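You operate a simulated robot arm through the tools that you are given. There is no shell and no other tool. Be economical: measure what you need, move in short steps, check, and stop when the job is done.

You run a simulated two-armed robot. Do the job below in one go: nothing can be reset, and whatever is moved stays where it is left.

## Task
Take the hand lap and leave it on top of the cone seat plate. Put the bearing on its dip stem on the side stand top. Put the small tub with blue lid on the top of the sampling bench away on the top shelf of the stock rack. Lift the lid of the bin marked cake open. The order is free. Set down upright: hand lap, bearing on its dip stem, small tub with blue lid.

Only the result counts: the job must be done as asked and must still hold three seconds after the hand-in. Knocking over, shifting, dropping, spilling or breaking anything else fails it. A push-on lid holds only when it is set on centred and level and pressed home; a screw cap is set on level and turned clockwise until tight.

## Robot
Two 7-joint arms with fingered hands on one trunk, on a base that drives. Base frame: it is fixed to the floor where the robot stands at the start and does not move with it; the origin is under the middle of the robot, x ahead of it, y to its left, z up; the surface under the hand at the start is at about z = 860. Units: mm, degrees, N and s.
The left shoulder is at the start at [46, 125, 1151], the right one opposite. With the tool pointing down near the work surface each hand reaches from about 440 to 840 mm from the robot's upright axis, wherever it stands, measured 20 degrees to its own side. Places, roughly: bearing on its dip stem (7x7x12 cm) [400, 2400, 500]; cone seat plate (22x10x8 cm) [400, 0, 900]; hand lap (5x5x8 cm) [500, -200, 900]; lid of the bin marked cake [-1900, -8900, 900]; side stand top (90x15 cm) [280, 2440, 860]; small tub with blue lid (8x8x11 cm) [300, -5600, 900]; top shelf of the stock rack [-2400, 2800, 1200]. Payload 4 kg a hand.
Tool frame (each hand has its own): the origin (TCP) lies between the finger pads and is the grasp point; the fingertips stand 29 mm ahead of it; z points along the fingers, y is the line along which they close. The gripper opens to 100 mm. The gripper's body begins 34 mm behind the TCP. The gripper is a hand of 5 fingers: y runs from the thumb to the fingers, the wrist lies at [-15, -105, -177] in the tool frame.
Orientation is told as [roll, pitch, yaw] about the base's x, y, z axes, in that order, counted from this pose: with the fingers straight down and the wrist toward the robot, the tool's x, y and z point along [0, 1, 0], [1, 0, 0] and [0, 0, -1] of the base frame.

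## Interface
- The arms move only by the tool step_arm. It takes "left_increments", "right_increments" or both (then of equal length, played together; a hand with none holds still); each is a list that holds one entry, the list of rows, each a list of 6 numbers: the shift along the tool's x, y, z in mm, then the turn, a rotation vector about the tool's x, y, z in degrees. In form: [[[tx, ty, tz, wx, wy, wz], ...]]. A call has 1 to 10 rows; each row is the pose to reach, as a shift and turn from the pose commanded when the call began, along the tool's axes at that moment. Rows are played at 5 a second. More than 50 mm and 8.6 degrees between two rows, and nothing of the call is played. Where a pose cannot be reached the arm comes as near as it can. A force on the tool above 40 N (or 10 N above the force at the start of the call, whichever is more), or a blocked arm, ends the call early, and 0.2 s more pass. In this call time passes only in rows, and 0.2 s behind the last. The reply holds the time, the measured pose of the TCP, the force on the tool along the base axes, the opening and the grip force, in the units named above and with some noise, with the torque about the TCP (base axes, N m) and any sound that the robot's microphone picked up, and new pictures: "views" is both (left out), scene, wrist or none (wrist: the cameras of the hands that moved).
- Cameras (640 x 400 px; columns grow to the right, rows downward): "scene" is now at [144.6, -22.1, 1282.4]; the picture's right is [-0.25, -0.97, 0.00], its down [-0.56, 0.15, -0.81] and it looks along [0.79, -0.20, -0.58] (base axes); focal length 214 px, centre (320, 200). "left" rides on the left gripper at [-66, -86, -121] in its tool frame; the picture's right is [-0.76, -0.31, 0.58], its down [0.59, -0.70, 0.40] and it looks along [0.28, 0.64, 0.71] (tool axes); focal length 247 px, centre (320, 200). "right" rides on the right gripper at [66, -86, -121] in its tool frame; the picture's right is [-0.76, 0.31, -0.58], its down [-0.59, -0.70, 0.40] and it looks along [-0.28, 0.64, 0.71] (tool axes); focal length 247 px, centre (320, 200).
- lift_body(by): slides the trunk up (or, below 0, down) by that many mm; the arms and the scene camera ride with it, the base frame stays. It gives what a move gives, with no picture.
- roll_base(legs): drives the robot by 1 to 6 legs, each [ahead, turn to the left] in mm and degrees, along the robot's own axes; the way and the turn of a leg run together, so that a leg with both is an arc; at most 1500 mm and 180 degrees a leg. The arms and the cameras ride along, it lands a little off, and it stops where it bumps. It gives what a move gives, and a new picture of the scene camera.
- curl_fingers(index, middle, ring, little, thumb_bend, thumb_turn, hand): sets how far each is bent, from 0 (flat) to 1 (curled in); at 0.3 the hand is open as for a grip, at 0.7 the pads meet at the TCP. One left out holds its place. A second passes; each finger stops where it meets its share of the squeeze, and holds until it gets a number again. It is the only way to open and close the hand. It gives what a move gives, with no picture; readings hold the bend of each and the force on index, middle, ring, little, thumb and palm. thumb_turn goes from beside the hand (0) to across from the fingers (1), as for a grip.
- pan_tilt(pan, tilt): turns the head with the scene camera to pan (to the left, within 80 degrees either way) and tilt (down, from -29 to 69), counted from straight ahead of the robot. It gives what a move gives, and a new picture of the scene camera.
- probe_pixels(camera, pixels): for up to 12 pixels [column, row] of the newest picture of that camera ("zoom" is the newest enlarged one), the place [x, y, z] in the base frame of the surface seen there, good to about 2 mm. It takes no simulated time.
- close_up(camera, box): a new picture of the part [left, top, right, bottom] of that camera's present view, enlarged. It takes no simulated time.
- finish_job(): hands the job in; it is judged then, once.

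Work in short steps. Measure before you move; look again where a grasp or a placing could have gone wrong, and mend it. You have 110 turns and 260 pictures in all, those below and enlarged ones among them. Open the grippers and draw the arms clear of the work before you hand the job in, unless the task says otherwise.

The tools are called by a JSON object that holds its "name" and its "arguments". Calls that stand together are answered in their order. step_arm: Moves the arms, as the interface text tells. Its arguments: {"type":"object","properties":{"left_increments":{"type":"array"},"right_increments":{"type":"array"},"views":{"type":"string","enum":["both","scene","wrist","none"]}},"required":[]} The other tools are called the same way: lift_body (by) slides the trunk up or down; curl_fingers (index, middle, ring, little, thumb_bend, thumb_turn, hand) moves the fingers one by one; roll_base (legs) drives the base; pan_tilt (pan, tilt) turns the head that bears the scene camera; probe_pixels (camera, pixels) gives the place of the surface under pixels of a picture; close_up (camera, box) takes an enlarged picture of a part of a camera's view; finish_job () hands the job in.

At the start:

```text
clock: 0.0
left_eef_pos: [567.0, 126.5, 1155.8]
left_ee_rot: [0.0, 0.1, 0.0]
left_contact_force: [0.2, -0.1, -0.8]
left_moment: [-0.02, -0.01, 0.01]
left_opening: 99.7
left_gripper_force: 0.1
left_shape: jaw
left_bend: [0.3, 0.3, 0.3, 0.3, 0.3, 0.98]
left_finger forces: [0.0, 0.0, 0.0, 0.1, 0.0, 0.0]
right_eef_pos: [502.7, -359.9, 1221.8]
right_ee_rot: [0.0, 0.0, 0.0]
right_contact_force: [0.4, 0.2, 0.0]
right_moment: [0.0, 0.0, 0.01]
right_opening: 99.7
right_gripper_force: 0.2
right_shape: jaw
right_bend: [0.3, 0.3, 0.3, 0.3, 0.3, 0.98]
right_finger forces: [0.0, 0.0, 0.0, 0.0, 0.1, 0.0]
trunk travel left (down, up): [-350.0, 397.0]
robot x, y, heading: [3.1, 1.8, 0.0]
head pan, tilt: [-14.4, 35.6]
```

scene: 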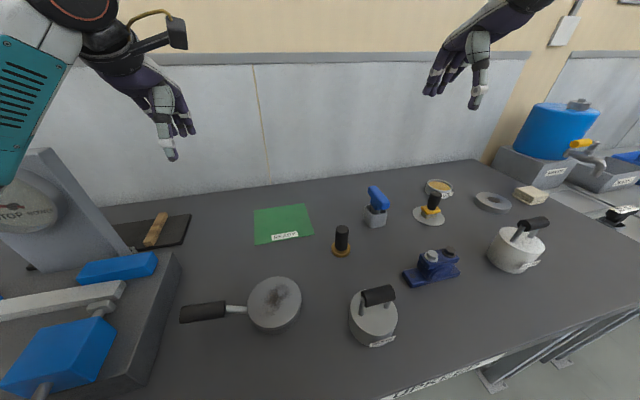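
right: 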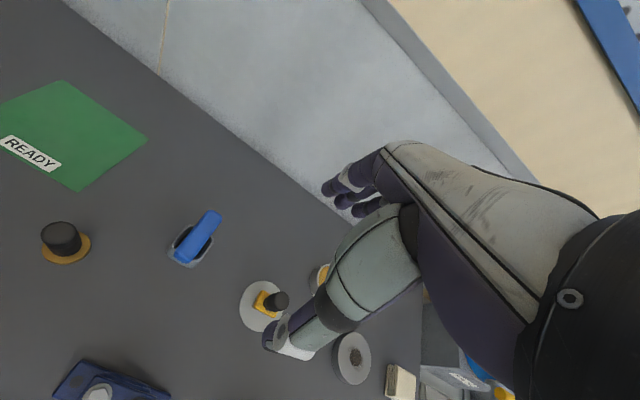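
left: 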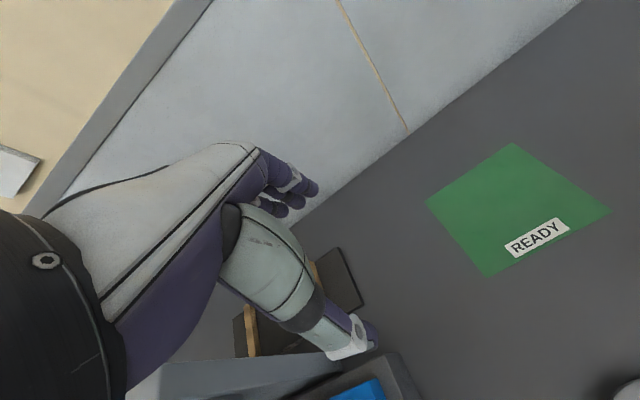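

I'll enlarge the middle of the bench to tell the hand lap and the cone seat plate apart.

{"name": "close_up", "arguments": {"camera": "scene", "box": [310, 160, 550, 310]}}

{"name": "probe_pixels", "arguments": {"camera": "scene", "pixels": [[341, 230], [341, 250], [376, 195], [376, 218], [432, 200], [432, 268], [283, 222], [275, 300], [375, 310], [515, 245], [440, 187], [490, 200]]}}

```text
2.67 times, centred on (430, 235) of scene
```

zoom: 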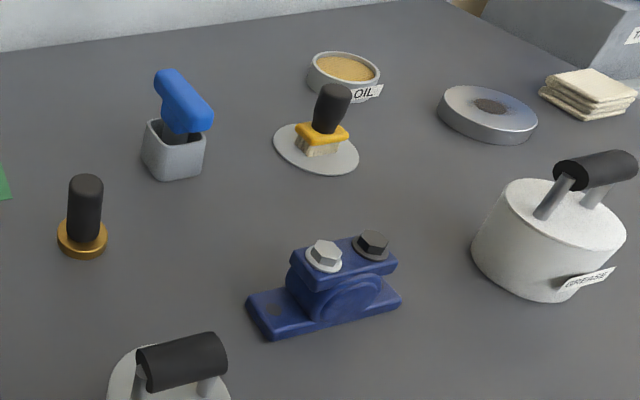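

```text
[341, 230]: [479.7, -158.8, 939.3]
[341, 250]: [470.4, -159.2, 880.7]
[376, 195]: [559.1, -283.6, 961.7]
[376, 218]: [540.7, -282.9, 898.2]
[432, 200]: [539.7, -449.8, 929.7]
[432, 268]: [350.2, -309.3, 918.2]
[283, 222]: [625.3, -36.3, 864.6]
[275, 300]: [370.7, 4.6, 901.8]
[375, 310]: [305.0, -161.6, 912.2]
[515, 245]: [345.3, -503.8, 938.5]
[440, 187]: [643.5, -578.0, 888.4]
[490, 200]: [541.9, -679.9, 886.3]
```

The brass-footed knob at (341,240) fits the hand lap and the item at (275,300) the seat plate. I'll enlarge both.

{"name": "close_up", "arguments": {"camera": "scene", "box": [170, 220, 410, 370]}}

{"name": "pan_tilt", "arguments": {"pan": 0, "tilt": 50}}

```text
2.67 times, centred on (290, 295) of scene
```

zoom: 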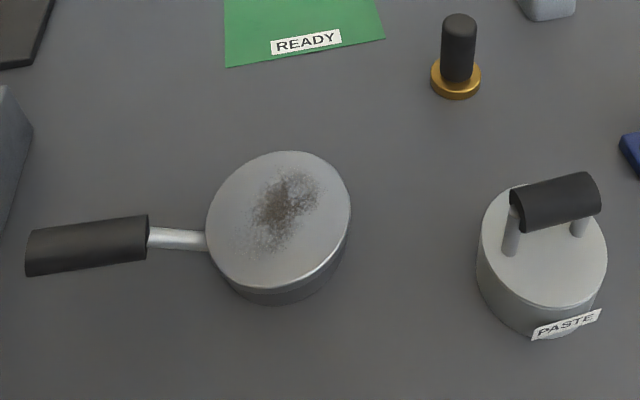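

```text
clock: 0.8
left_eef_pos: [567.1, 126.9, 1157.1]
left_ee_rot: [0.0, 0.0, 0.0]
left_contact_force: [-0.3, -0.5, -0.2]
left_moment: [-0.02, 0.02, 0.01]
left_opening: 99.7
left_gripper_force: 0.1
left_shape: jaw
left_bend: [0.3, 0.3, 0.3, 0.3, 0.3, 0.98]
left_finger forces: [0.0, 0.0, 0.1, 0.0, 0.0, 0.0]
right_eef_pos: [502.5, -359.7, 1221.1]
right_ee_rot: [0.1, 0.0, 0.1]
right_contact_force: [0.5, 0.2, 0.1]
right_moment: [0.02, -0.01, -0.01]
right_opening: 99.6
right_gripper_force: 0.0
right_shape: jaw
right_bend: [0.3, 0.3, 0.3, 0.3, 0.3, 0.98]
right_finger forces: [0.0, 0.1, 0.0, 0.0, 0.1, 0.0]
trunk travel left (down, up): [-350.0, 397.0]
robot x, y, heading: [-1.4, -0.8, -0.1]
head pan, tilt: [0.0, 50.0]
```

scene: 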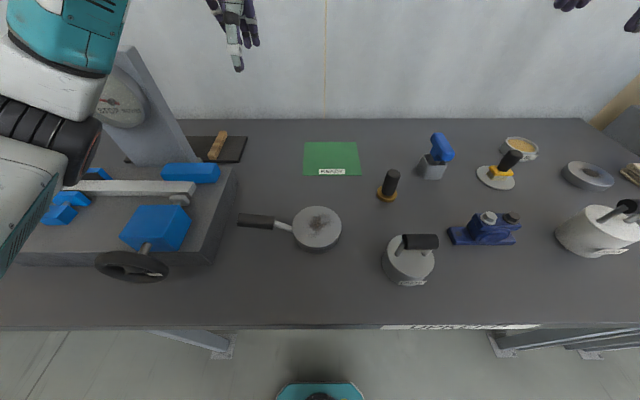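

I'll measure the lap, the plate top and the bench around them.

{"name": "close_up", "arguments": {"camera": "scene", "box": [230, 140, 470, 290]}}

{"name": "probe_pixels", "arguments": {"camera": "scene", "pixels": [[393, 171], [390, 182], [386, 195], [380, 196], [296, 228], [339, 228], [318, 208], [318, 246], [318, 228], [245, 220], [280, 226], [300, 268]]}}

```text
2.67 times, centred on (350, 215) of scene
```

zoom: 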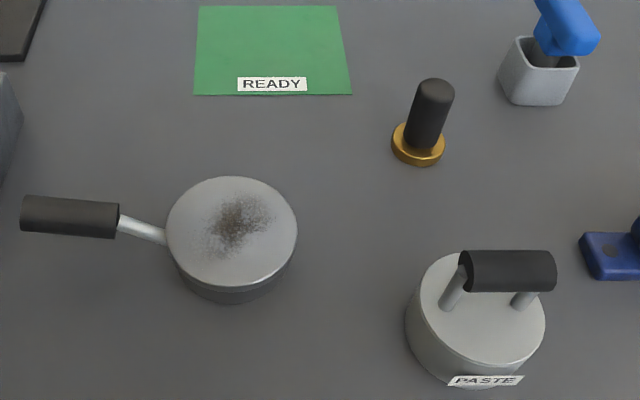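

```text
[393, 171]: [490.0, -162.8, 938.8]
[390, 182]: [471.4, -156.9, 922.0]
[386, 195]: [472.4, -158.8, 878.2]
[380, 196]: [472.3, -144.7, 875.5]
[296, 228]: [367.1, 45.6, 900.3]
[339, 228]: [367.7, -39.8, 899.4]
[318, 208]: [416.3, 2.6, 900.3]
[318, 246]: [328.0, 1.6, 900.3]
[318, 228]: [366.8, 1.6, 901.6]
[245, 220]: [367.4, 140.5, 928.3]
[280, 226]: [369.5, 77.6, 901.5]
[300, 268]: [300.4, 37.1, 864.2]
```

The lap's axis is about [484,-160] with its top at 940, and the plate's centre is [371,2] with its top at 900. The plate is too close to reach comfortably, so I back up a little first.

{"name": "roll_base", "arguments": {"legs": [[-130, 0]]}}

```text
clock: 2.0
left_eef_pos: [436.4, 125.9, 1157.8]
left_ee_rot: [0.0, 0.0, 0.2]
left_contact_force: [-0.6, 0.5, -1.7]
left_moment: [0.05, -0.03, 0.04]
left_opening: 99.9
left_gripper_force: 0.0
left_shape: jaw
left_bend: [0.3, 0.3, 0.3, 0.3, 0.3, 0.98]
left_finger forces: [0.1, 0.0, 0.0, 0.0, 0.0, 0.1]
right_eef_pos: [372.2, -359.7, 1222.4]
right_ee_rot: [0.0, 0.0, 0.0]
right_contact_force: [-0.5, -0.4, 0.2]
right_moment: [0.02, -0.01, 0.0]
right_opening: 100.0
right_gripper_force: 0.0
right_shape: jaw
right_bend: [0.3, 0.3, 0.3, 0.3, 0.3, 0.98]
right_finger forces: [0.1, 0.0, 0.0, 0.0, 0.0, 0.1]
trunk travel left (down, up): [-350.0, 397.0]
robot x, y, heading: [-132.8, -2.2, 0.0]
head pan, tilt: [0.0, 50.0]
```

scene: 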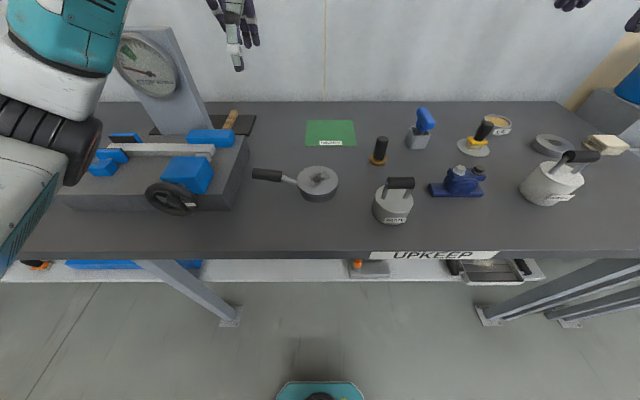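

The right hand goes over the lap at z 1050.

{"name": "step_arm", "arguments": {"right_increments": [[[33, 19, 28, 0, 0, 0], [66, 37, 57, 0, 0, 0], [100, 56, 86, 0, 0, 0], [133, 75, 115, 0, 0, 0], [166, 93, 143, 0, 0, 0], [200, 112, 172, 0, 0, 0]]], "views": "both"}}

```text
clock: 3.5
left_eef_pos: [439.3, 125.7, 1156.1]
left_ee_rot: [0.0, 0.2, 0.2]
left_contact_force: [1.2, -0.5, -0.4]
left_moment: [-0.02, 0.03, 0.0]
left_opening: 100.0
left_gripper_force: 0.1
left_shape: jaw
left_bend: [0.3, 0.3, 0.3, 0.3, 0.3, 0.98]
left_finger forces: [0.0, 0.1, 0.0, 0.1, 0.1, 0.0]
right_eef_pos: [486.5, -158.4, 1046.6]
right_ee_rot: [0.1, 0.1, 0.0]
right_contact_force: [0.6, -0.8, 0.0]
right_moment: [0.0, 0.03, 0.02]
right_opening: 100.0
right_gripper_force: 0.1
right_shape: jaw
right_bend: [0.3, 0.3, 0.3, 0.3, 0.3, 0.98]
right_finger forces: [0.0, 0.0, 0.1, 0.0, 0.1, 0.0]
trunk travel left (down, up): [-350.0, 397.0]
robot x, y, heading: [-130.0, -0.7, 0.2]
head pan, tilt: [0.0, 50.0]
```

scene: 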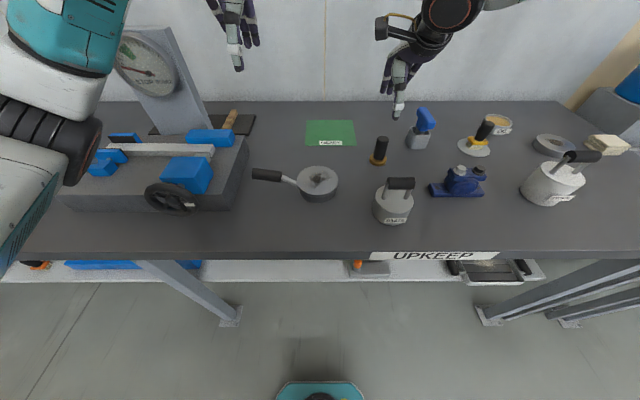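
right: 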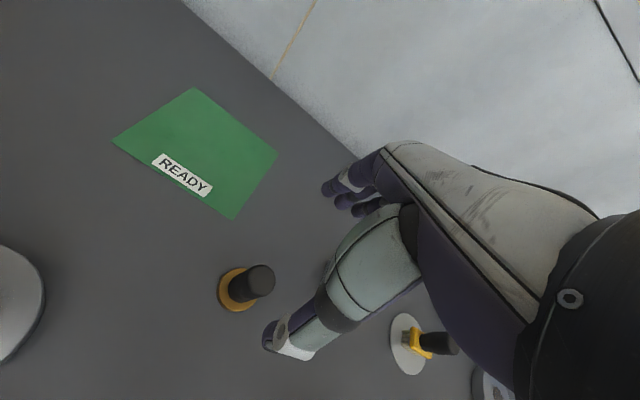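

I'll check the lap's axis with the wrist camera.

{"name": "probe_pixels", "arguments": {"camera": "right", "pixels": [[258, 270], [272, 280], [250, 265], [224, 290], [238, 308], [240, 285], [262, 283]]}}

{"name": "probe_pixels", "arguments": {"camera": "scene", "pixels": [[382, 140], [377, 142], [388, 142], [380, 152], [379, 163], [371, 161], [386, 161]]}}

{"name": "close_up", "arguments": {"camera": "right", "box": [180, 230, 340, 330]}}

```text
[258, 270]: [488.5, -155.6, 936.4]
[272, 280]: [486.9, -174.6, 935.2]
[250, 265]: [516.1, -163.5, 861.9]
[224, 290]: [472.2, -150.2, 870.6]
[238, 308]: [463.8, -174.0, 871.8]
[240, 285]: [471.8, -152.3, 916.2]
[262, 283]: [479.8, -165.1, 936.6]
```

```text
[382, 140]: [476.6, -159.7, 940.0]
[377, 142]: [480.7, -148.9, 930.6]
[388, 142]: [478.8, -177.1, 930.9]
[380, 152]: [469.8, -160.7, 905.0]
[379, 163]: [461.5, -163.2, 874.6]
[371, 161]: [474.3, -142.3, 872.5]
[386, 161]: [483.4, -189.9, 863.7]
```

```text
4.00 times, centred on (260, 280) of right
```

zoom: 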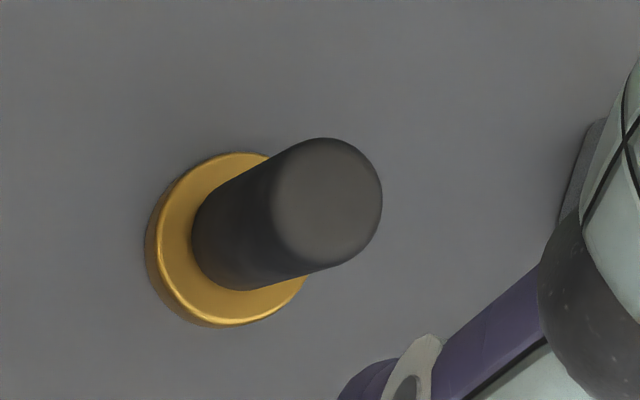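

{"name": "probe_pixels", "arguments": {"camera": "zoom", "pixels": [[325, 205], [280, 200], [372, 205], [325, 148], [325, 258], [160, 240], [230, 158], [230, 322]]}}

```text
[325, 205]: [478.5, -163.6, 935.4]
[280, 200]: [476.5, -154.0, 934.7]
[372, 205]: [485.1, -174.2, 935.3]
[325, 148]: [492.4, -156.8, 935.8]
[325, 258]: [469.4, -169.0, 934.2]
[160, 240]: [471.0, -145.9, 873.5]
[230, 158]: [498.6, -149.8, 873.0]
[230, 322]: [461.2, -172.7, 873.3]
```

The lap's axis is [480,-163]. I descend to z ≈ 917 and then look.

{"name": "step_arm", "arguments": {"right_increments": [[[-5, -6, 40, 0, 0, 0], [-5, -6, 80, 0, 0, 0], [-5, -6, 110, 0, 0, 0], [-5, -6, 130, 0, 0, 0]]], "views": "both"}}

```text
clock: 4.5
left_eef_pos: [436.9, 126.5, 1157.4]
left_ee_rot: [0.0, 0.1, 0.1]
left_contact_force: [0.7, -0.5, -0.1]
left_moment: [0.02, 0.0, 0.01]
left_opening: 99.5
left_gripper_force: 0.1
left_shape: jaw
left_bend: [0.3, 0.3, 0.3, 0.3, 0.3, 0.98]
left_finger forces: [0.1, 0.1, 0.0, 0.1, 0.0, 0.1]
right_eef_pos: [479.5, -163.7, 917.9]
right_ee_rot: [0.0, 0.0, 0.1]
right_contact_force: [-0.5, 1.1, -0.1]
right_moment: [0.01, -0.03, 0.0]
right_opening: 99.7
right_gripper_force: 0.1
right_shape: jaw
right_bend: [0.3, 0.3, 0.3, 0.3, 0.3, 0.98]
right_finger forces: [0.1, 0.2, 0.0, 0.0, 0.0, 0.0]
trunk travel left (down, up): [-350.0, 397.0]
robot x, y, heading: [-131.3, 1.9, -0.1]
head pan, tilt: [0.0, 50.0]
```

scene: 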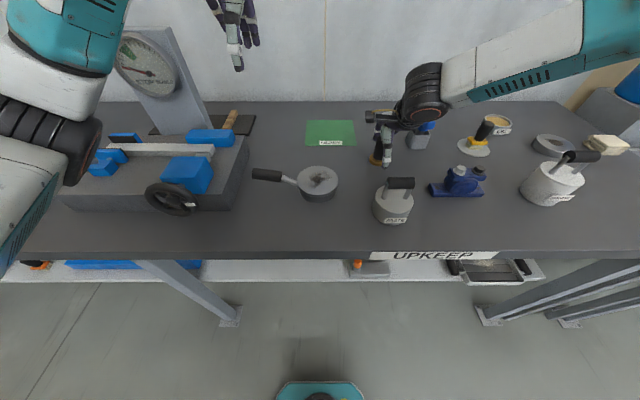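
right: 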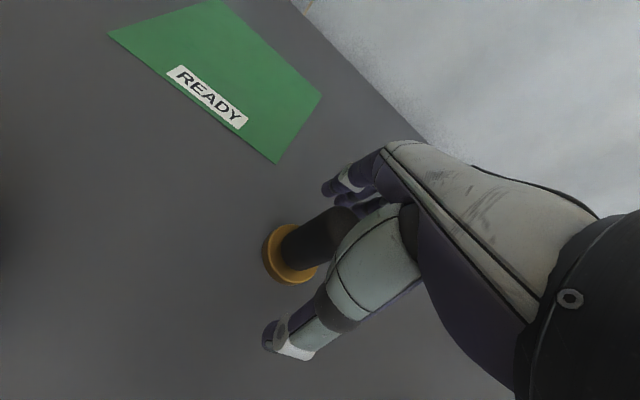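

The knob is between the thumb and fingers, so I close the hand.

{"name": "curl_fingers", "arguments": {"hand": "right", "index": 0.7, "middle": 0.7, "ring": 0.7, "little": 0.7, "thumb_bend": 0.7}}

{"name": "step_arm", "arguments": {"right_increments": [[[0, 0, -30, 0, 0, 0], [0, 0, -80, 0, 0, 0]]], "views": "both"}}

```text
clock: 5.5
left_eef_pos: [437.3, 126.7, 1157.5]
left_ee_rot: [-0.1, 0.1, 0.0]
left_contact_force: [0.5, -0.3, 0.5]
left_moment: [0.03, -0.01, -0.01]
left_opening: 99.6
left_gripper_force: 0.1
left_shape: jaw
left_bend: [0.3, 0.3, 0.3, 0.3, 0.3, 0.98]
left_finger forces: [0.0, 0.1, 0.0, 0.1, 0.0, 0.0]
right_eef_pos: [477.9, -163.4, 918.1]
right_ee_rot: [-0.1, 0.0, 0.0]
right_contact_force: [0.8, -1.2, 1.7]
right_moment: [-0.05, 0.06, 0.05]
right_opening: 24.2
right_gripper_force: 9.7
right_shape: fingers
right_bend: [0.63, 0.66, 0.7, 0.7, 0.63, 0.97]
right_finger forces: [5.7, 4.1, 0.1, 0.0, 8.8, 0.1]
trunk travel left (down, up): [-350.0, 397.0]
robot x, y, heading: [-129.2, 0.5, -0.1]
head pan, tilt: [0.0, 50.0]
```

```text
clock: 6.0
left_eef_pos: [435.8, 126.1, 1158.4]
left_ee_rot: [0.0, -0.1, 0.1]
left_contact_force: [0.2, 0.2, -0.1]
left_moment: [0.01, -0.02, 0.0]
left_opening: 99.9
left_gripper_force: 0.2
left_shape: jaw
left_bend: [0.3, 0.3, 0.3, 0.3, 0.3, 0.98]
left_finger forces: [0.1, 0.1, 0.0, 0.0, 0.0, 0.1]
right_eef_pos: [477.2, -165.0, 998.9]
right_ee_rot: [-0.1, 0.2, 0.1]
right_contact_force: [-1.3, 0.4, -2.5]
right_moment: [0.02, -0.02, 0.01]
right_opening: 24.1
right_gripper_force: 8.7
right_shape: fingers
right_bend: [0.64, 0.66, 0.7, 0.7, 0.63, 0.96]
right_finger forces: [5.5, 3.4, 0.1, 0.0, 8.8, 0.0]
trunk travel left (down, up): [-350.0, 397.0]
robot x, y, heading: [-129.0, -1.4, -0.1]
head pan, tilt: [0.0, 50.0]
```

scene: 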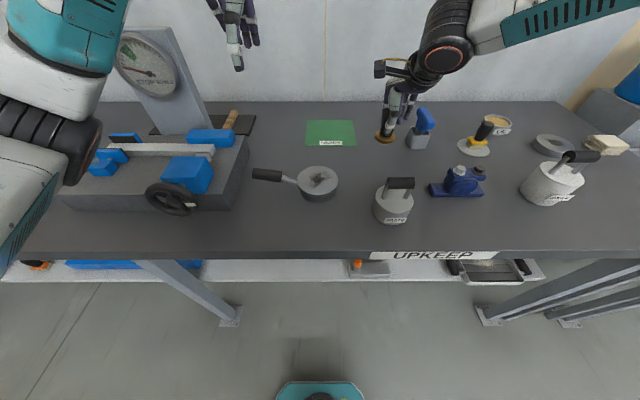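
right: 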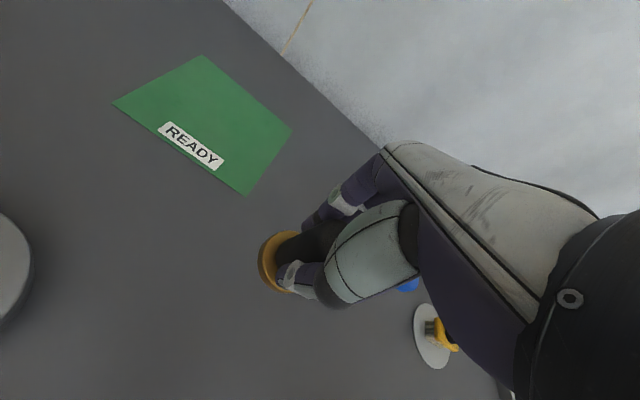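

Lap held (contact 8.7 N), its bottom about 55 mm below the TCP. I carry it over the plate centre [371,3].

{"name": "step_arm", "arguments": {"right_increments": [[[40, -26, 0, 0, 0, 0], [80, -52, 0, 0, 0, 0], [120, -78, 0, 0, 0, 0], [168, -106, 0, 0, 0, 0], [168, -106, 20, 0, 0, 0]]], "views": "both"}}

```text
refused: row 4 steps farther than a row can; nothing moved
```

The fourth row was too long, so I split it.

{"name": "step_arm", "arguments": {"right_increments": [[[36, -22, 0, 0, 0, 0], [72, -44, 0, 0, 0, 0], [108, -66, 0, 0, 0, 0], [140, -88, 0, 0, 0, 0], [168, -106, 0, 0, 0, 0], [168, -106, 20, 0, 0, 0]]], "views": "both"}}

```text
clock: 7.5
left_eef_pos: [437.2, 125.9, 1156.1]
left_ee_rot: [0.1, 0.1, 0.1]
left_contact_force: [-0.5, 0.5, -0.9]
left_moment: [0.01, 0.0, -0.01]
left_opening: 99.6
left_gripper_force: 0.0
left_shape: jaw
left_bend: [0.3, 0.3, 0.3, 0.3, 0.3, 0.98]
left_finger forces: [0.0, 0.1, 0.1, 0.0, 0.0, 0.0]
right_eef_pos: [365.4, -40.1, 990.6]
right_ee_rot: [0.1, -0.1, 0.2]
right_contact_force: [-0.2, -1.0, -2.2]
right_moment: [0.0, -0.02, 0.02]
right_opening: 23.6
right_gripper_force: 9.7
right_shape: fingers
right_bend: [0.64, 0.66, 0.7, 0.7, 0.63, 0.96]
right_finger forces: [5.5, 3.3, 0.0, 0.1, 8.7, 0.0]
right hand out of reach, approached as far as the arm can: row 4, 5, 6
trunk travel left (down, up): [-350.0, 397.0]
robot x, y, heading: [-130.4, -0.4, -0.0]
head pan, tilt: [0.0, 50.0]
```

scene: 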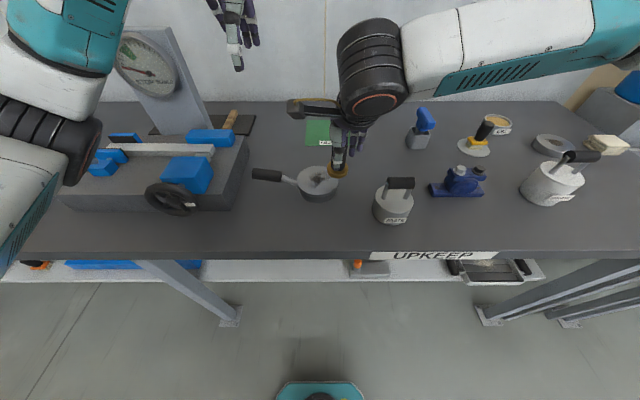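
right: 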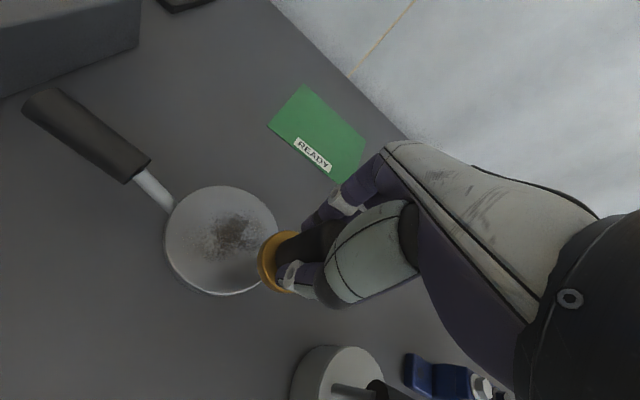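

The right arm stops at y −40. I'll turn the robot a little left, but first I check how far the gauge post stands from the left hand.

{"name": "probe_pixels", "arguments": {"camera": "scene", "pixels": [[170, 30], [185, 90], [150, 40], [150, 90], [230, 30], [240, 65]]}}

{"name": "step_arm", "arguments": {"right_increments": [[[0, 0, -40, 0, 0, 0], [0, 0, -60, 0, 0, 0]]], "views": "none"}}

```text
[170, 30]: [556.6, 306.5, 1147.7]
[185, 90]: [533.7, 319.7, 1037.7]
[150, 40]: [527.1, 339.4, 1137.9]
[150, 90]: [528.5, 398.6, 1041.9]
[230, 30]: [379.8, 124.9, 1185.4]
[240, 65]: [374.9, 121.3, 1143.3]
```

```text
clock: 8.1
left_eef_pos: [437.1, 126.7, 1158.1]
left_ee_rot: [0.0, 0.1, 0.0]
left_contact_force: [0.5, 0.1, -0.1]
left_moment: [0.04, -0.03, -0.02]
left_opening: 99.8
left_gripper_force: 0.0
left_shape: jaw
left_bend: [0.3, 0.3, 0.3, 0.3, 0.3, 0.98]
left_finger forces: [0.0, 0.0, 0.0, 0.1, 0.0, 0.0]
right_eef_pos: [364.6, -40.1, 1050.6]
right_ee_rot: [0.0, -0.1, 0.1]
right_contact_force: [1.0, 0.1, -2.6]
right_moment: [-0.02, 0.0, -0.01]
right_opening: 23.8
right_gripper_force: 8.7
right_shape: fingers
right_bend: [0.64, 0.66, 0.7, 0.7, 0.63, 0.96]
right_finger forces: [5.4, 3.4, 0.0, 0.1, 8.7, 0.0]
trunk travel left (down, up): [-350.0, 397.0]
robot x, y, heading: [-132.4, 0.3, -0.0]
head pan, tilt: [0.0, 50.0]
```

The post is at y > 306 and x > 527. A 10° turn while backing 70 mm keeps the left hand well clear.

{"name": "roll_base", "arguments": {"legs": [[-70, 0], [0, 10]]}}

```text
clock: 9.8
left_eef_pos: [337.0, 222.0, 1158.4]
left_ee_rot: [0.1, 0.1, 9.9]
left_contact_force: [0.3, 1.2, 0.4]
left_moment: [-0.01, 0.0, 0.02]
left_opening: 99.7
left_gripper_force: 0.0
left_shape: jaw
left_bend: [0.3, 0.3, 0.3, 0.3, 0.3, 0.98]
left_finger forces: [0.1, 0.0, 0.1, 0.0, 0.0, 0.1]
right_eef_pos: [294.1, 44.5, 1051.2]
right_ee_rot: [-0.1, 0.1, 10.0]
right_contact_force: [0.2, 0.1, -2.2]
right_moment: [-0.01, -0.01, 0.04]
right_opening: 24.0
right_gripper_force: 8.5
right_shape: fingers
right_bend: [0.64, 0.66, 0.7, 0.7, 0.63, 0.96]
right_finger forces: [5.5, 3.4, 0.1, 0.0, 8.7, 0.1]
trunk travel left (down, up): [-350.0, 397.0]
robot x, y, heading: [-201.4, -1.2, 10.0]
head pan, tilt: [0.0, 50.0]
```

scene: 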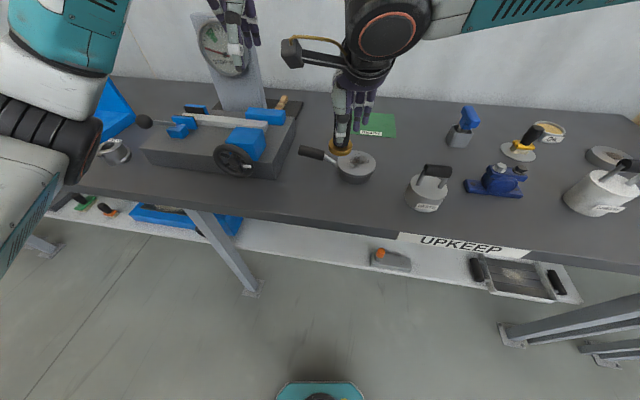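

I move over the plate centre and down to z 985.

{"name": "step_arm", "arguments": {"right_increments": [[[-20, 25, 0, 0, 0, 0], [-40, 50, 0, 0, 0, 0], [-54, 69, 10, 0, 0, 0], [-54, 69, 40, 0, 0, 0], [-54, 69, 66, 0, 0, 0]]], "views": "both"}}

```text
clock: 11.0
left_eef_pos: [335.3, 221.1, 1157.7]
left_ee_rot: [0.0, 0.1, 9.9]
left_contact_force: [1.2, 0.3, 0.3]
left_moment: [0.03, -0.01, 0.01]
left_opening: 99.7
left_gripper_force: 0.1
left_shape: jaw
left_bend: [0.3, 0.3, 0.3, 0.3, 0.3, 0.98]
left_finger forces: [0.1, 0.0, 0.1, 0.0, 0.0, 0.1]
right_eef_pos: [370.5, 3.2, 985.8]
right_ee_rot: [0.0, -0.1, 10.1]
right_contact_force: [-0.2, 0.1, -1.6]
right_moment: [0.01, 0.0, 0.03]
right_opening: 24.1
right_gripper_force: 8.4
right_shape: fingers
right_bend: [0.64, 0.66, 0.7, 0.7, 0.63, 0.96]
right_finger forces: [5.6, 3.4, 0.1, 0.0, 8.6, 0.1]
trunk travel left (down, up): [-350.0, 397.0]
robot x, y, heading: [-200.6, -0.2, 10.0]
head pan, tilt: [0.0, 50.0]
```

scene: 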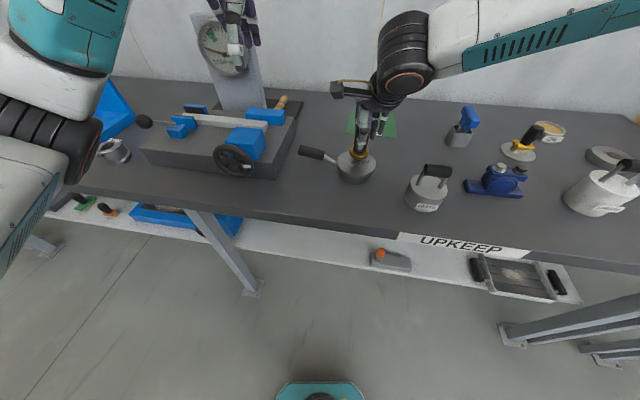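
right: 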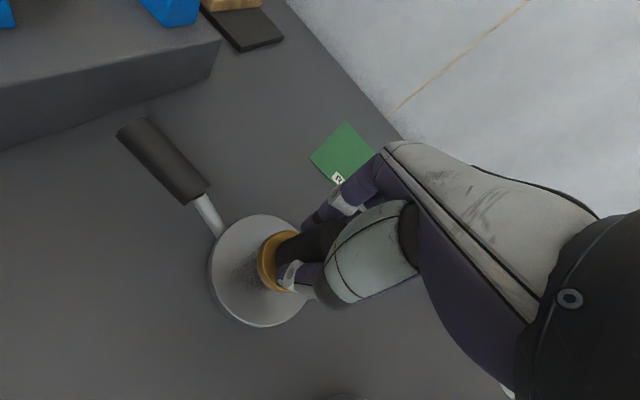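

It sits above the centre. I lower it slowly until the force shows contact.

{"name": "step_arm", "arguments": {"right_increments": [[[0, 0, 15, 0, 0, 0], [0, 0, 24, 0, 0, 0], [0, 0, 27, 0, 0, 0], [0, 0, 29, 0, 0, 0], [0, 0, 30, 0, 0, 0]]], "views": "wrist"}}

```text
clock: 12.2
left_eef_pos: [335.0, 221.6, 1157.7]
left_ee_rot: [0.0, 0.1, 9.9]
left_contact_force: [-0.4, -0.2, 0.3]
left_moment: [0.02, -0.04, 0.03]
left_opening: 99.6
left_gripper_force: 0.1
left_shape: jaw
left_bend: [0.3, 0.3, 0.3, 0.3, 0.3, 0.98]
left_finger forces: [0.0, 0.1, 0.0, 0.0, 0.0, 0.0]
right_eef_pos: [371.6, 3.6, 956.5]
right_ee_rot: [0.0, -0.1, 9.9]
right_contact_force: [0.5, -0.8, -0.4]
right_moment: [0.0, 0.01, -0.03]
right_opening: 23.8
right_gripper_force: 8.8
right_shape: fingers
right_bend: [0.64, 0.66, 0.7, 0.7, 0.63, 0.96]
right_finger forces: [5.8, 3.6, 0.0, 0.0, 8.5, 0.0]
trunk travel left (down, up): [-350.0, 397.0]
robot x, y, heading: [-200.5, -0.7, 10.2]
head pan, tilt: [0.0, 50.0]
```

right: 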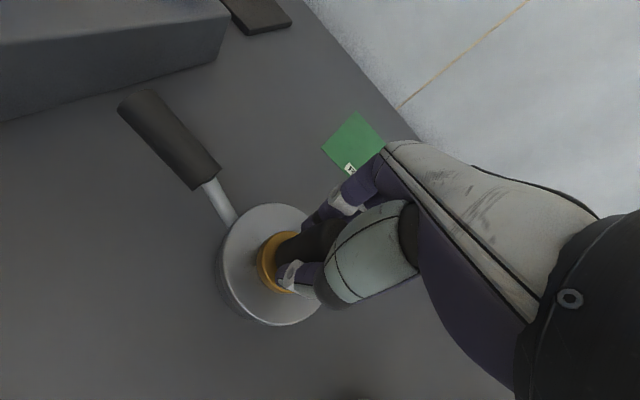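

The load is nearly off the hand (−0.4 N). One more millimetre, then open the thumb and fingers.

{"name": "step_arm", "arguments": {"right_increments": [[[0, 0, 1, 0, 0, 0]]], "views": "none"}}

{"name": "curl_fingers", "arguments": {"hand": "right", "index": 0.3, "middle": 0.3, "ring": 0.3, "little": 0.3, "thumb_bend": 0.3}}

{"name": "step_arm", "arguments": {"right_increments": [[[0, 0, -30, 0, 0, 0], [0, 0, -70, 0, 0, 0], [0, 0, -110, 0, 0, 0], [0, 0, -150, 0, 0, 0], [30, -20, -190, 0, 0, 0]]], "views": "both"}}

```text
clock: 12.6
left_eef_pos: [336.1, 221.7, 1157.8]
left_ee_rot: [0.0, 0.1, 9.9]
left_contact_force: [0.0, 0.8, -1.0]
left_moment: [-0.01, 0.03, 0.03]
left_opening: 99.9
left_gripper_force: 0.0
left_shape: jaw
left_bend: [0.3, 0.3, 0.3, 0.3, 0.3, 0.98]
left_finger forces: [0.0, 0.1, 0.0, 0.0, 0.0, 0.0]
right_eef_pos: [371.2, 4.7, 955.1]
right_ee_rot: [0.0, -0.1, 9.9]
right_contact_force: [0.5, 0.5, 3.1]
right_moment: [0.02, 0.03, 0.02]
right_opening: 23.8
right_gripper_force: 10.2
right_shape: fingers
right_bend: [0.64, 0.66, 0.7, 0.7, 0.63, 0.96]
right_finger forces: [6.6, 3.9, 0.0, 0.0, 8.7, 0.0]
trunk travel left (down, up): [-350.0, 397.0]
robot x, y, heading: [-204.3, 0.1, 10.0]
head pan, tilt: [0.0, 50.0]
```

```text
clock: 13.6
left_eef_pos: [335.7, 221.2, 1157.3]
left_ee_rot: [0.1, 0.1, 9.9]
left_contact_force: [0.1, 0.9, -0.2]
left_moment: [-0.01, 0.04, -0.04]
left_opening: 99.9
left_gripper_force: 0.1
left_shape: jaw
left_bend: [0.3, 0.3, 0.3, 0.3, 0.3, 0.98]
left_finger forces: [0.1, 0.0, 0.1, 0.0, 0.0, 0.0]
right_eef_pos: [369.9, 2.4, 954.2]
right_ee_rot: [0.0, 0.0, 9.9]
right_contact_force: [-0.4, 0.0, -0.6]
right_moment: [-0.01, 0.0, -0.03]
right_opening: 98.5
right_gripper_force: 0.0
right_shape: fingers
right_bend: [0.3, 0.3, 0.3, 0.3, 0.3, 0.97]
right_finger forces: [0.0, 0.1, 0.0, 0.1, 0.0, 0.1]
trunk travel left (down, up): [-350.0, 397.0]
robot x, y, heading: [-203.3, 2.7, 10.2]
head pan, tilt: [0.0, 50.0]
```

```text
refused: row 5 steps farther than a row can; nothing moved
```

The lap is released. I go straight up, with legal steps this time.

{"name": "step_arm", "arguments": {"right_increments": [[[0, 0, -40, 0, 0, 0], [0, 0, -80, 0, 0, 0], [0, 0, -120, 0, 0, 0], [0, 0, -160, 0, 0, 0], [0, 0, -205, 0, 0, 0]]], "views": "both"}}

```text
clock: 14.8
left_eef_pos: [335.7, 220.9, 1156.5]
left_ee_rot: [0.0, 0.0, 9.8]
left_contact_force: [-0.9, 0.1, 0.4]
left_moment: [0.01, -0.01, 0.01]
left_opening: 99.7
left_gripper_force: 0.1
left_shape: jaw
left_bend: [0.3, 0.3, 0.3, 0.3, 0.3, 0.98]
left_finger forces: [0.1, 0.1, 0.0, 0.0, 0.0, 0.0]
right_eef_pos: [372.3, 4.9, 1160.2]
right_ee_rot: [0.0, 0.0, 10.0]
right_contact_force: [0.2, -0.4, -0.2]
right_moment: [-0.01, -0.01, 0.0]
right_opening: 98.6
right_gripper_force: 0.0
right_shape: fingers
right_bend: [0.3, 0.3, 0.3, 0.3, 0.3, 0.98]
right_finger forces: [0.0, 0.0, 0.0, 0.0, 0.0, 0.0]
trunk travel left (down, up): [-350.0, 397.0]
robot x, y, heading: [-203.2, 0.6, 10.1]
head pan, tilt: [0.0, 50.0]
```

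scene: 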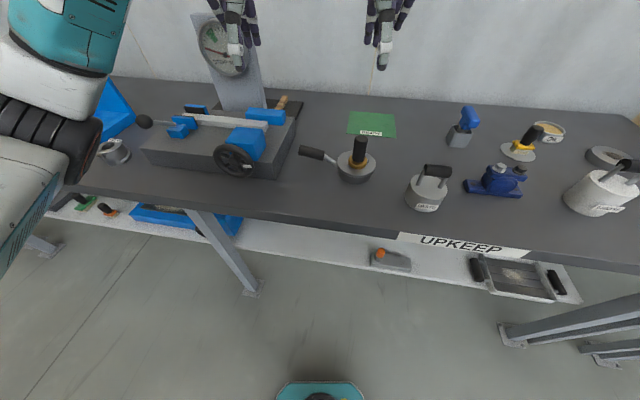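
right: 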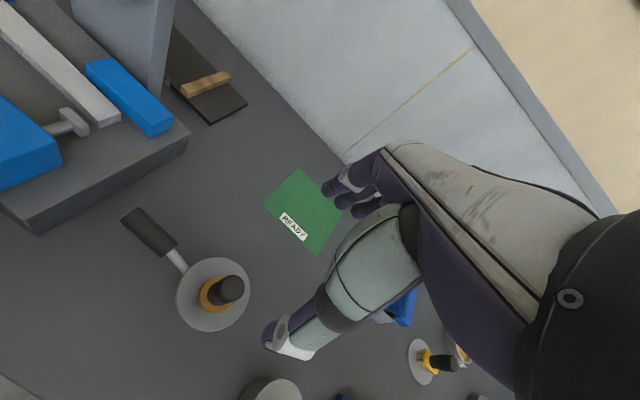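

The lap stands on the plate. Now I back off and turn left toward the bearing and side stand.

{"name": "roll_base", "arguments": {"legs": [[-500, 0], [0, 80]]}}

{"name": "pan_tilt", "arguments": {"pan": -20, "tilt": 25}}

```text
clock: 21.2
left_eef_pos: [-818.4, 479.4, 1157.4]
left_ee_rot: [0.0, 0.1, 89.6]
left_contact_force: [-0.3, 0.4, 0.6]
left_moment: [0.01, 0.02, 0.02]
left_opening: 99.7
left_gripper_force: 0.1
left_shape: jaw
left_bend: [0.3, 0.3, 0.3, 0.3, 0.3, 0.98]
left_finger forces: [0.0, 0.0, 0.0, 0.0, 0.0, 0.0]
right_eef_pos: [-598.5, 476.6, 1159.9]
right_ee_rot: [-0.1, 0.0, 89.6]
right_contact_force: [0.3, -0.6, 0.5]
right_moment: [0.02, 0.0, -0.01]
right_opening: 98.4
right_gripper_force: 0.0
right_shape: fingers
right_bend: [0.3, 0.3, 0.3, 0.3, 0.3, 0.98]
right_finger forces: [0.1, 0.0, 0.1, 0.0, 0.1, 0.0]
trunk travel left (down, up): [-350.0, 397.0]
robot x, y, heading: [-699.1, -87.7, 89.5]
head pan, tilt: [0.0, 50.0]
```

scene: 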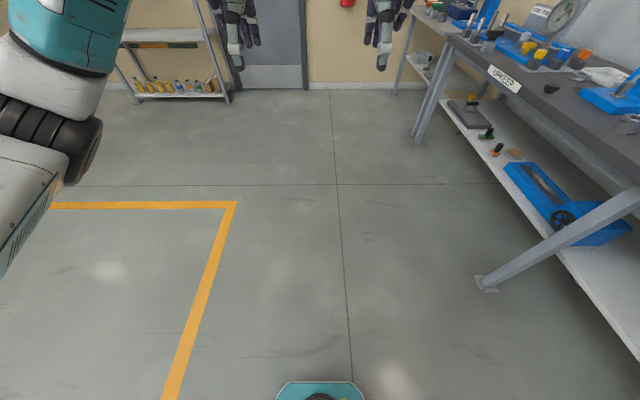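

```text
clock: 22.1
left_eef_pos: [-817.6, 480.4, 1156.8]
left_ee_rot: [0.0, 0.0, 89.6]
left_contact_force: [0.2, 0.7, 0.3]
left_moment: [0.01, -0.01, -0.02]
left_opening: 100.0
left_gripper_force: 0.0
left_shape: jaw
left_bend: [0.3, 0.3, 0.3, 0.3, 0.3, 0.98]
left_finger forces: [0.0, 0.0, 0.0, 0.1, 0.0, 0.0]
right_eef_pos: [-598.5, 475.1, 1160.3]
right_ee_rot: [0.0, 0.0, 89.6]
right_contact_force: [-0.2, -0.5, -0.2]
right_moment: [0.02, -0.02, 0.0]
right_opening: 98.7
right_gripper_force: 0.0
right_shape: fingers
right_bend: [0.3, 0.3, 0.3, 0.3, 0.3, 0.98]
right_finger forces: [0.1, 0.0, 0.0, 0.0, 0.0, 0.1]
trunk travel left (down, up): [-350.0, 397.0]
robot x, y, heading: [-698.9, -89.3, 89.6]
head pan, tilt: [-20.0, 25.0]
```

scene: 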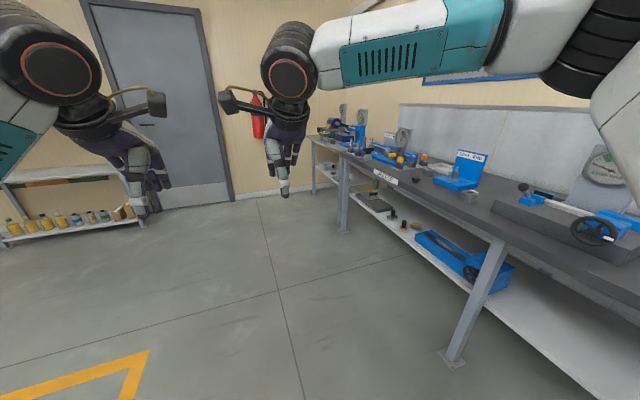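

I'll gauge the far wall and the second bench before I drive along.

{"name": "probe_pixels", "arguments": {"camera": "scene", "pixels": [[215, 203], [100, 222], [330, 185], [343, 230], [327, 145], [372, 163], [60, 180], [450, 360], [385, 178]]}}

{"name": "close_up", "arguments": {"camera": "scene", "box": [290, 90, 530, 240]}}

```text
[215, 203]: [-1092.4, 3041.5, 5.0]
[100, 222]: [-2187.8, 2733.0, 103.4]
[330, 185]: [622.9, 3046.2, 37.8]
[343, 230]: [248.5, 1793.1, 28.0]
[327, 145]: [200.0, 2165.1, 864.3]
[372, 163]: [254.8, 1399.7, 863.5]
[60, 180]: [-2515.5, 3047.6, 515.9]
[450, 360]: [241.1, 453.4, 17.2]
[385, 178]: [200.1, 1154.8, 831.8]
```

```text
2.67 times, centred on (410, 165) of scene
```

zoom: 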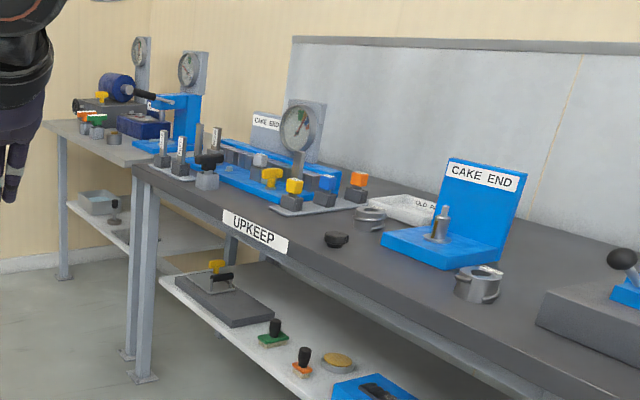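

The side stand has its front edge at x≈200 and wall at y≈3046. I drive along to y≈2190 and turn to face it, which suits the left hand.

{"name": "roll_base", "arguments": {"legs": [[1400, 0], [870, 0], [0, -89.5]]}}

{"name": "pan_tilt", "arguments": {"pan": 8, "tilt": 38}}

```text
clock: 37.1
left_eef_pos: [-125.4, 2297.5, 1158.1]
left_ee_rot: [0.0, 0.1, 0.3]
left_contact_force: [0.8, 0.2, -0.2]
left_moment: [-0.04, -0.01, -0.03]
left_opening: 99.6
left_gripper_force: 0.1
left_shape: jaw
left_bend: [0.3, 0.3, 0.3, 0.3, 0.3, 0.98]
left_finger forces: [0.0, 0.0, 0.0, 0.0, 0.1, 0.0]
right_eef_pos: [-125.6, 2076.6, 1159.0]
right_ee_rot: [0.0, -0.1, 0.3]
right_contact_force: [0.3, 0.7, 0.0]
right_moment: [0.0, 0.03, 0.0]
right_opening: 98.3
right_gripper_force: 0.0
right_shape: fingers
right_bend: [0.3, 0.3, 0.3, 0.3, 0.3, 0.98]
right_finger forces: [0.0, 0.1, 0.0, 0.0, 0.0, 0.0]
trunk travel left (down, up): [-350.0, 397.0]
robot x, y, heading: [-692.5, 2170.5, 0.3]
head pan, tilt: [-20.0, 25.0]
```

scene: 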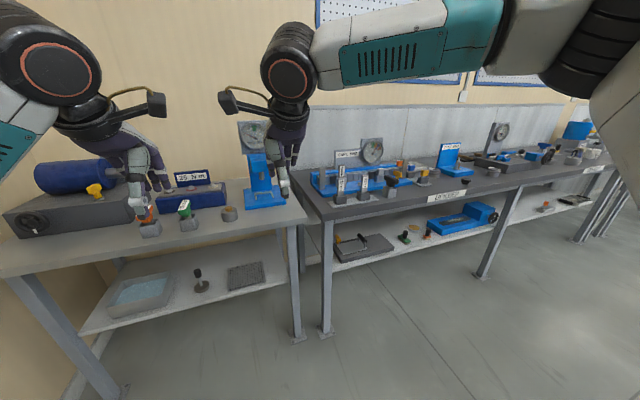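

```text
clock: 38.1
left_eef_pos: [-124.5, 2296.3, 1156.8]
left_ee_rot: [0.0, 0.2, 0.3]
left_contact_force: [-0.4, -0.3, 0.1]
left_moment: [0.0, -0.01, -0.01]
left_opening: 99.8
left_gripper_force: 0.0
left_shape: jaw
left_bend: [0.3, 0.3, 0.3, 0.3, 0.3, 0.98]
left_finger forces: [0.1, 0.0, 0.0, 0.1, 0.0, 0.0]
right_eef_pos: [-126.0, 2077.8, 1160.1]
right_ee_rot: [0.0, 0.0, 0.3]
right_contact_force: [-0.2, -0.2, -0.1]
right_moment: [-0.02, -0.02, -0.01]
right_opening: 98.8
right_gripper_force: 0.0
right_shape: fingers
right_bend: [0.3, 0.3, 0.3, 0.3, 0.3, 0.98]
right_finger forces: [0.0, 0.0, 0.1, 0.1, 0.1, 0.0]
trunk travel left (down, up): [-350.0, 397.0]
robot x, y, heading: [-693.9, 2168.2, 0.3]
head pan, tilt: [8.0, 38.0]
```

scene: 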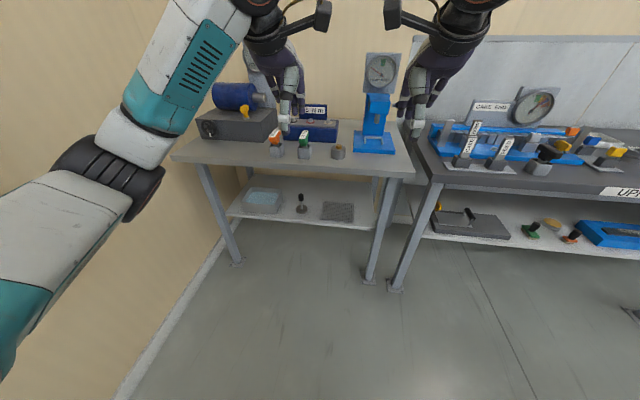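

The stem thing is at (301,203) on the lower shelf, between the dip tray and the drip mesh. I'll enlarge and measure.

{"name": "close_up", "arguments": {"camera": "scene", "box": [200, 160, 400, 285]}}

{"name": "close_up", "arguments": {"camera": "scene", "box": [170, 60, 430, 222]}}

{"name": "probe_pixels", "arguments": {"camera": "scene", "pixels": [[301, 196], [301, 203], [301, 211], [290, 210], [262, 203], [337, 211], [250, 165], [330, 168], [390, 174], [177, 157], [340, 160], [305, 165]]}}

```text
3.20 times, centred on (300, 222) of scene
```

zoom: 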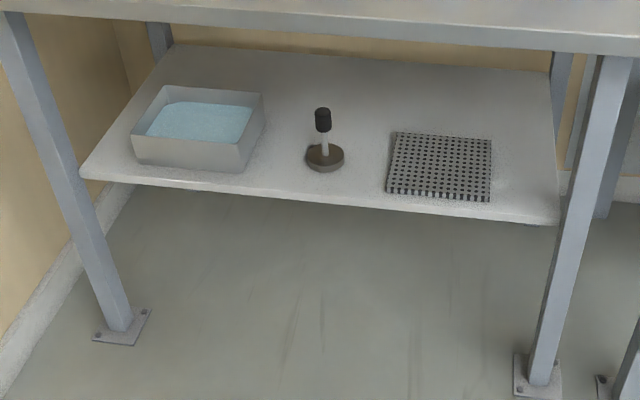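

```text
2.46 times, centred on (300, 141) of scene
```

zoom: 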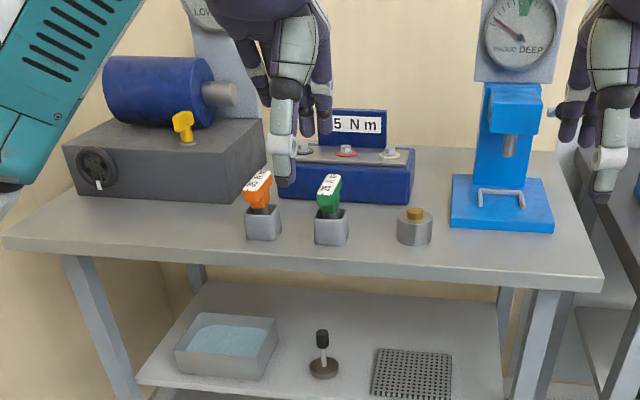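

```text
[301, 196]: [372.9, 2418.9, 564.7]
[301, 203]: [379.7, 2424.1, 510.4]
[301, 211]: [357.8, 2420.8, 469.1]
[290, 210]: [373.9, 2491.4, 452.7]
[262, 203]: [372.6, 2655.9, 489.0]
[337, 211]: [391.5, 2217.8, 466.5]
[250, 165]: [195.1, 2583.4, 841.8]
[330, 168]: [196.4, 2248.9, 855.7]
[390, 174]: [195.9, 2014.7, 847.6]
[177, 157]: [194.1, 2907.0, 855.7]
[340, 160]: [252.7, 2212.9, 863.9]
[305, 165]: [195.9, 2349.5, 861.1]
```

The stem's axis is about [378,2421] on the shelf at z≈453, its dark knob around z 545–572, beneath a top whose underside is near 820. I'll set the left hand low and tilted 20° forward in the open, tuck the right hand up and back, and then drive in.

{"name": "step_arm", "arguments": {"left_increments": [[[18, 18, 33, -2.9, 0, 0], [36, 36, 66, -5.8, 0, 0], [54, 54, 98, -8.6, 0, 0], [71, 73, 131, -11.4, 0, 0], [89, 91, 164, -14.3, 0, 0], [107, 109, 197, -17.1, 0, 0], [124, 127, 229, -20, 0, 0]]], "right_increments": [[[-17, -18, -29, 0, 0, 0], [-34, -36, -58, 0, 0, 0], [-51, -54, -86, 0, 0, 0], [-68, -73, -115, 0, 0, 0], [-85, -91, -143, 0, 0, 0], [-102, -109, -172, 0, 0, 0], [-120, -128, -200, 0, 0, 0]]], "views": "scene"}}

{"name": "lift_body", "arguments": {"by": -349}}

{"name": "pan_tilt", "arguments": {"pan": 15, "tilt": 25}}

```text
clock: 39.7
left_eef_pos: [0.7, 2423.9, 928.4]
left_ee_rot: [0.1, -20.0, 0.3]
left_contact_force: [0.8, 0.5, 0.6]
left_moment: [0.03, 0.0, 0.01]
left_opening: 99.8
left_gripper_force: 0.1
left_shape: jaw
left_bend: [0.3, 0.3, 0.3, 0.3, 0.3, 0.98]
left_finger forces: [0.1, 0.1, 0.0, 0.1, 0.0, 0.0]
right_eef_pos: [-253.3, 1955.8, 1360.3]
right_ee_rot: [0.0, 0.0, 0.4]
right_contact_force: [-0.7, 0.3, -0.6]
right_moment: [0.01, 0.0, 0.0]
right_opening: 98.4
right_gripper_force: 0.0
right_shape: fingers
right_bend: [0.3, 0.3, 0.3, 0.3, 0.3, 0.98]
right_finger forces: [0.1, 0.0, 0.0, 0.0, 0.0, 0.0]
trunk travel left (down, up): [-350.0, 397.0]
robot x, y, heading: [-688.2, 2164.6, 0.4]
head pan, tilt: [8.0, 38.0]
```

scene: 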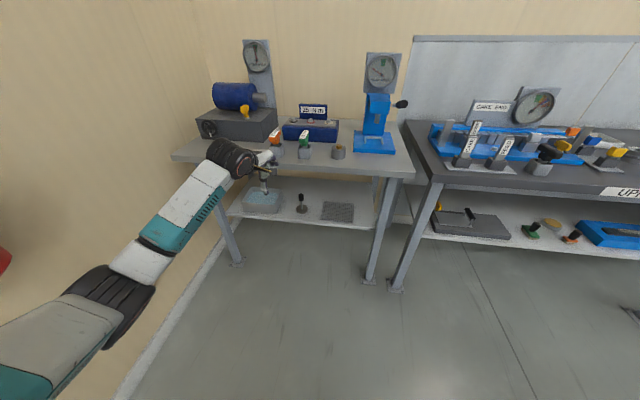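

```text
clock: 43.1
left_eef_pos: [1.8, 2421.2, 579.5]
left_ee_rot: [0.1, -19.9, 0.4]
left_contact_force: [0.4, -0.4, 0.2]
left_moment: [0.0, -0.01, -0.04]
left_opening: 99.9
left_gripper_force: 0.0
left_shape: jaw
left_bend: [0.3, 0.3, 0.3, 0.3, 0.3, 0.98]
left_finger forces: [0.0, 0.0, 0.0, 0.0, 0.1, 0.1]
right_eef_pos: [-252.7, 1957.3, 1011.4]
right_ee_rot: [0.0, -0.1, 0.3]
right_contact_force: [0.0, -0.3, 0.4]
right_moment: [-0.04, -0.03, 0.02]
right_opening: 98.3
right_gripper_force: 0.2
right_shape: fingers
right_bend: [0.3, 0.3, 0.3, 0.3, 0.3, 0.98]
right_finger forces: [0.1, 0.0, 0.0, 0.0, 0.1, 0.0]
trunk travel left (down, up): [-1.0, 746.0]
robot x, y, heading: [-691.5, 2171.4, 0.4]
head pan, tilt: [8.0, 38.0]
```

```text
clock: 43.8
left_eef_pos: [2.3, 2421.6, 579.4]
left_ee_rot: [0.0, -19.9, 0.3]
left_contact_force: [-1.6, -0.4, -0.8]
left_moment: [0.01, -0.01, 0.01]
left_opening: 99.7
left_gripper_force: 0.1
left_shape: jaw
left_bend: [0.3, 0.3, 0.3, 0.3, 0.3, 0.98]
left_finger forces: [0.0, 0.0, 0.0, 0.0, 0.0, 0.0]
right_eef_pos: [-252.8, 1956.1, 1011.4]
right_ee_rot: [0.0, 0.0, 0.3]
right_contact_force: [0.0, -0.1, 0.5]
right_moment: [0.04, -0.01, -0.01]
right_opening: 98.6
right_gripper_force: 0.0
right_shape: fingers
right_bend: [0.3, 0.3, 0.3, 0.3, 0.3, 0.98]
right_finger forces: [0.0, 0.0, 0.0, 0.0, 0.1, 0.0]
trunk travel left (down, up): [-1.0, 746.0]
robot x, y, heading: [-691.5, 2169.6, 0.3]
head pan, tilt: [15.0, 25.0]
```

scene: 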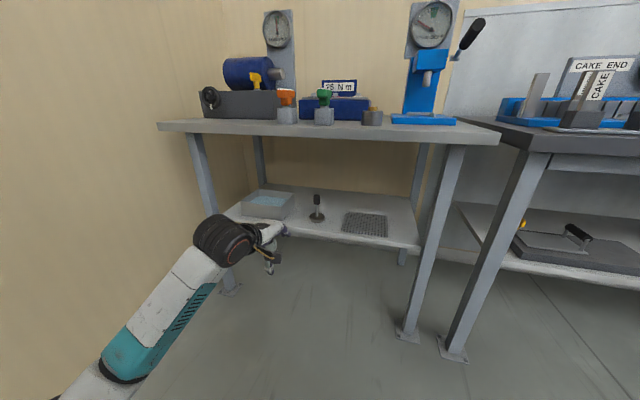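

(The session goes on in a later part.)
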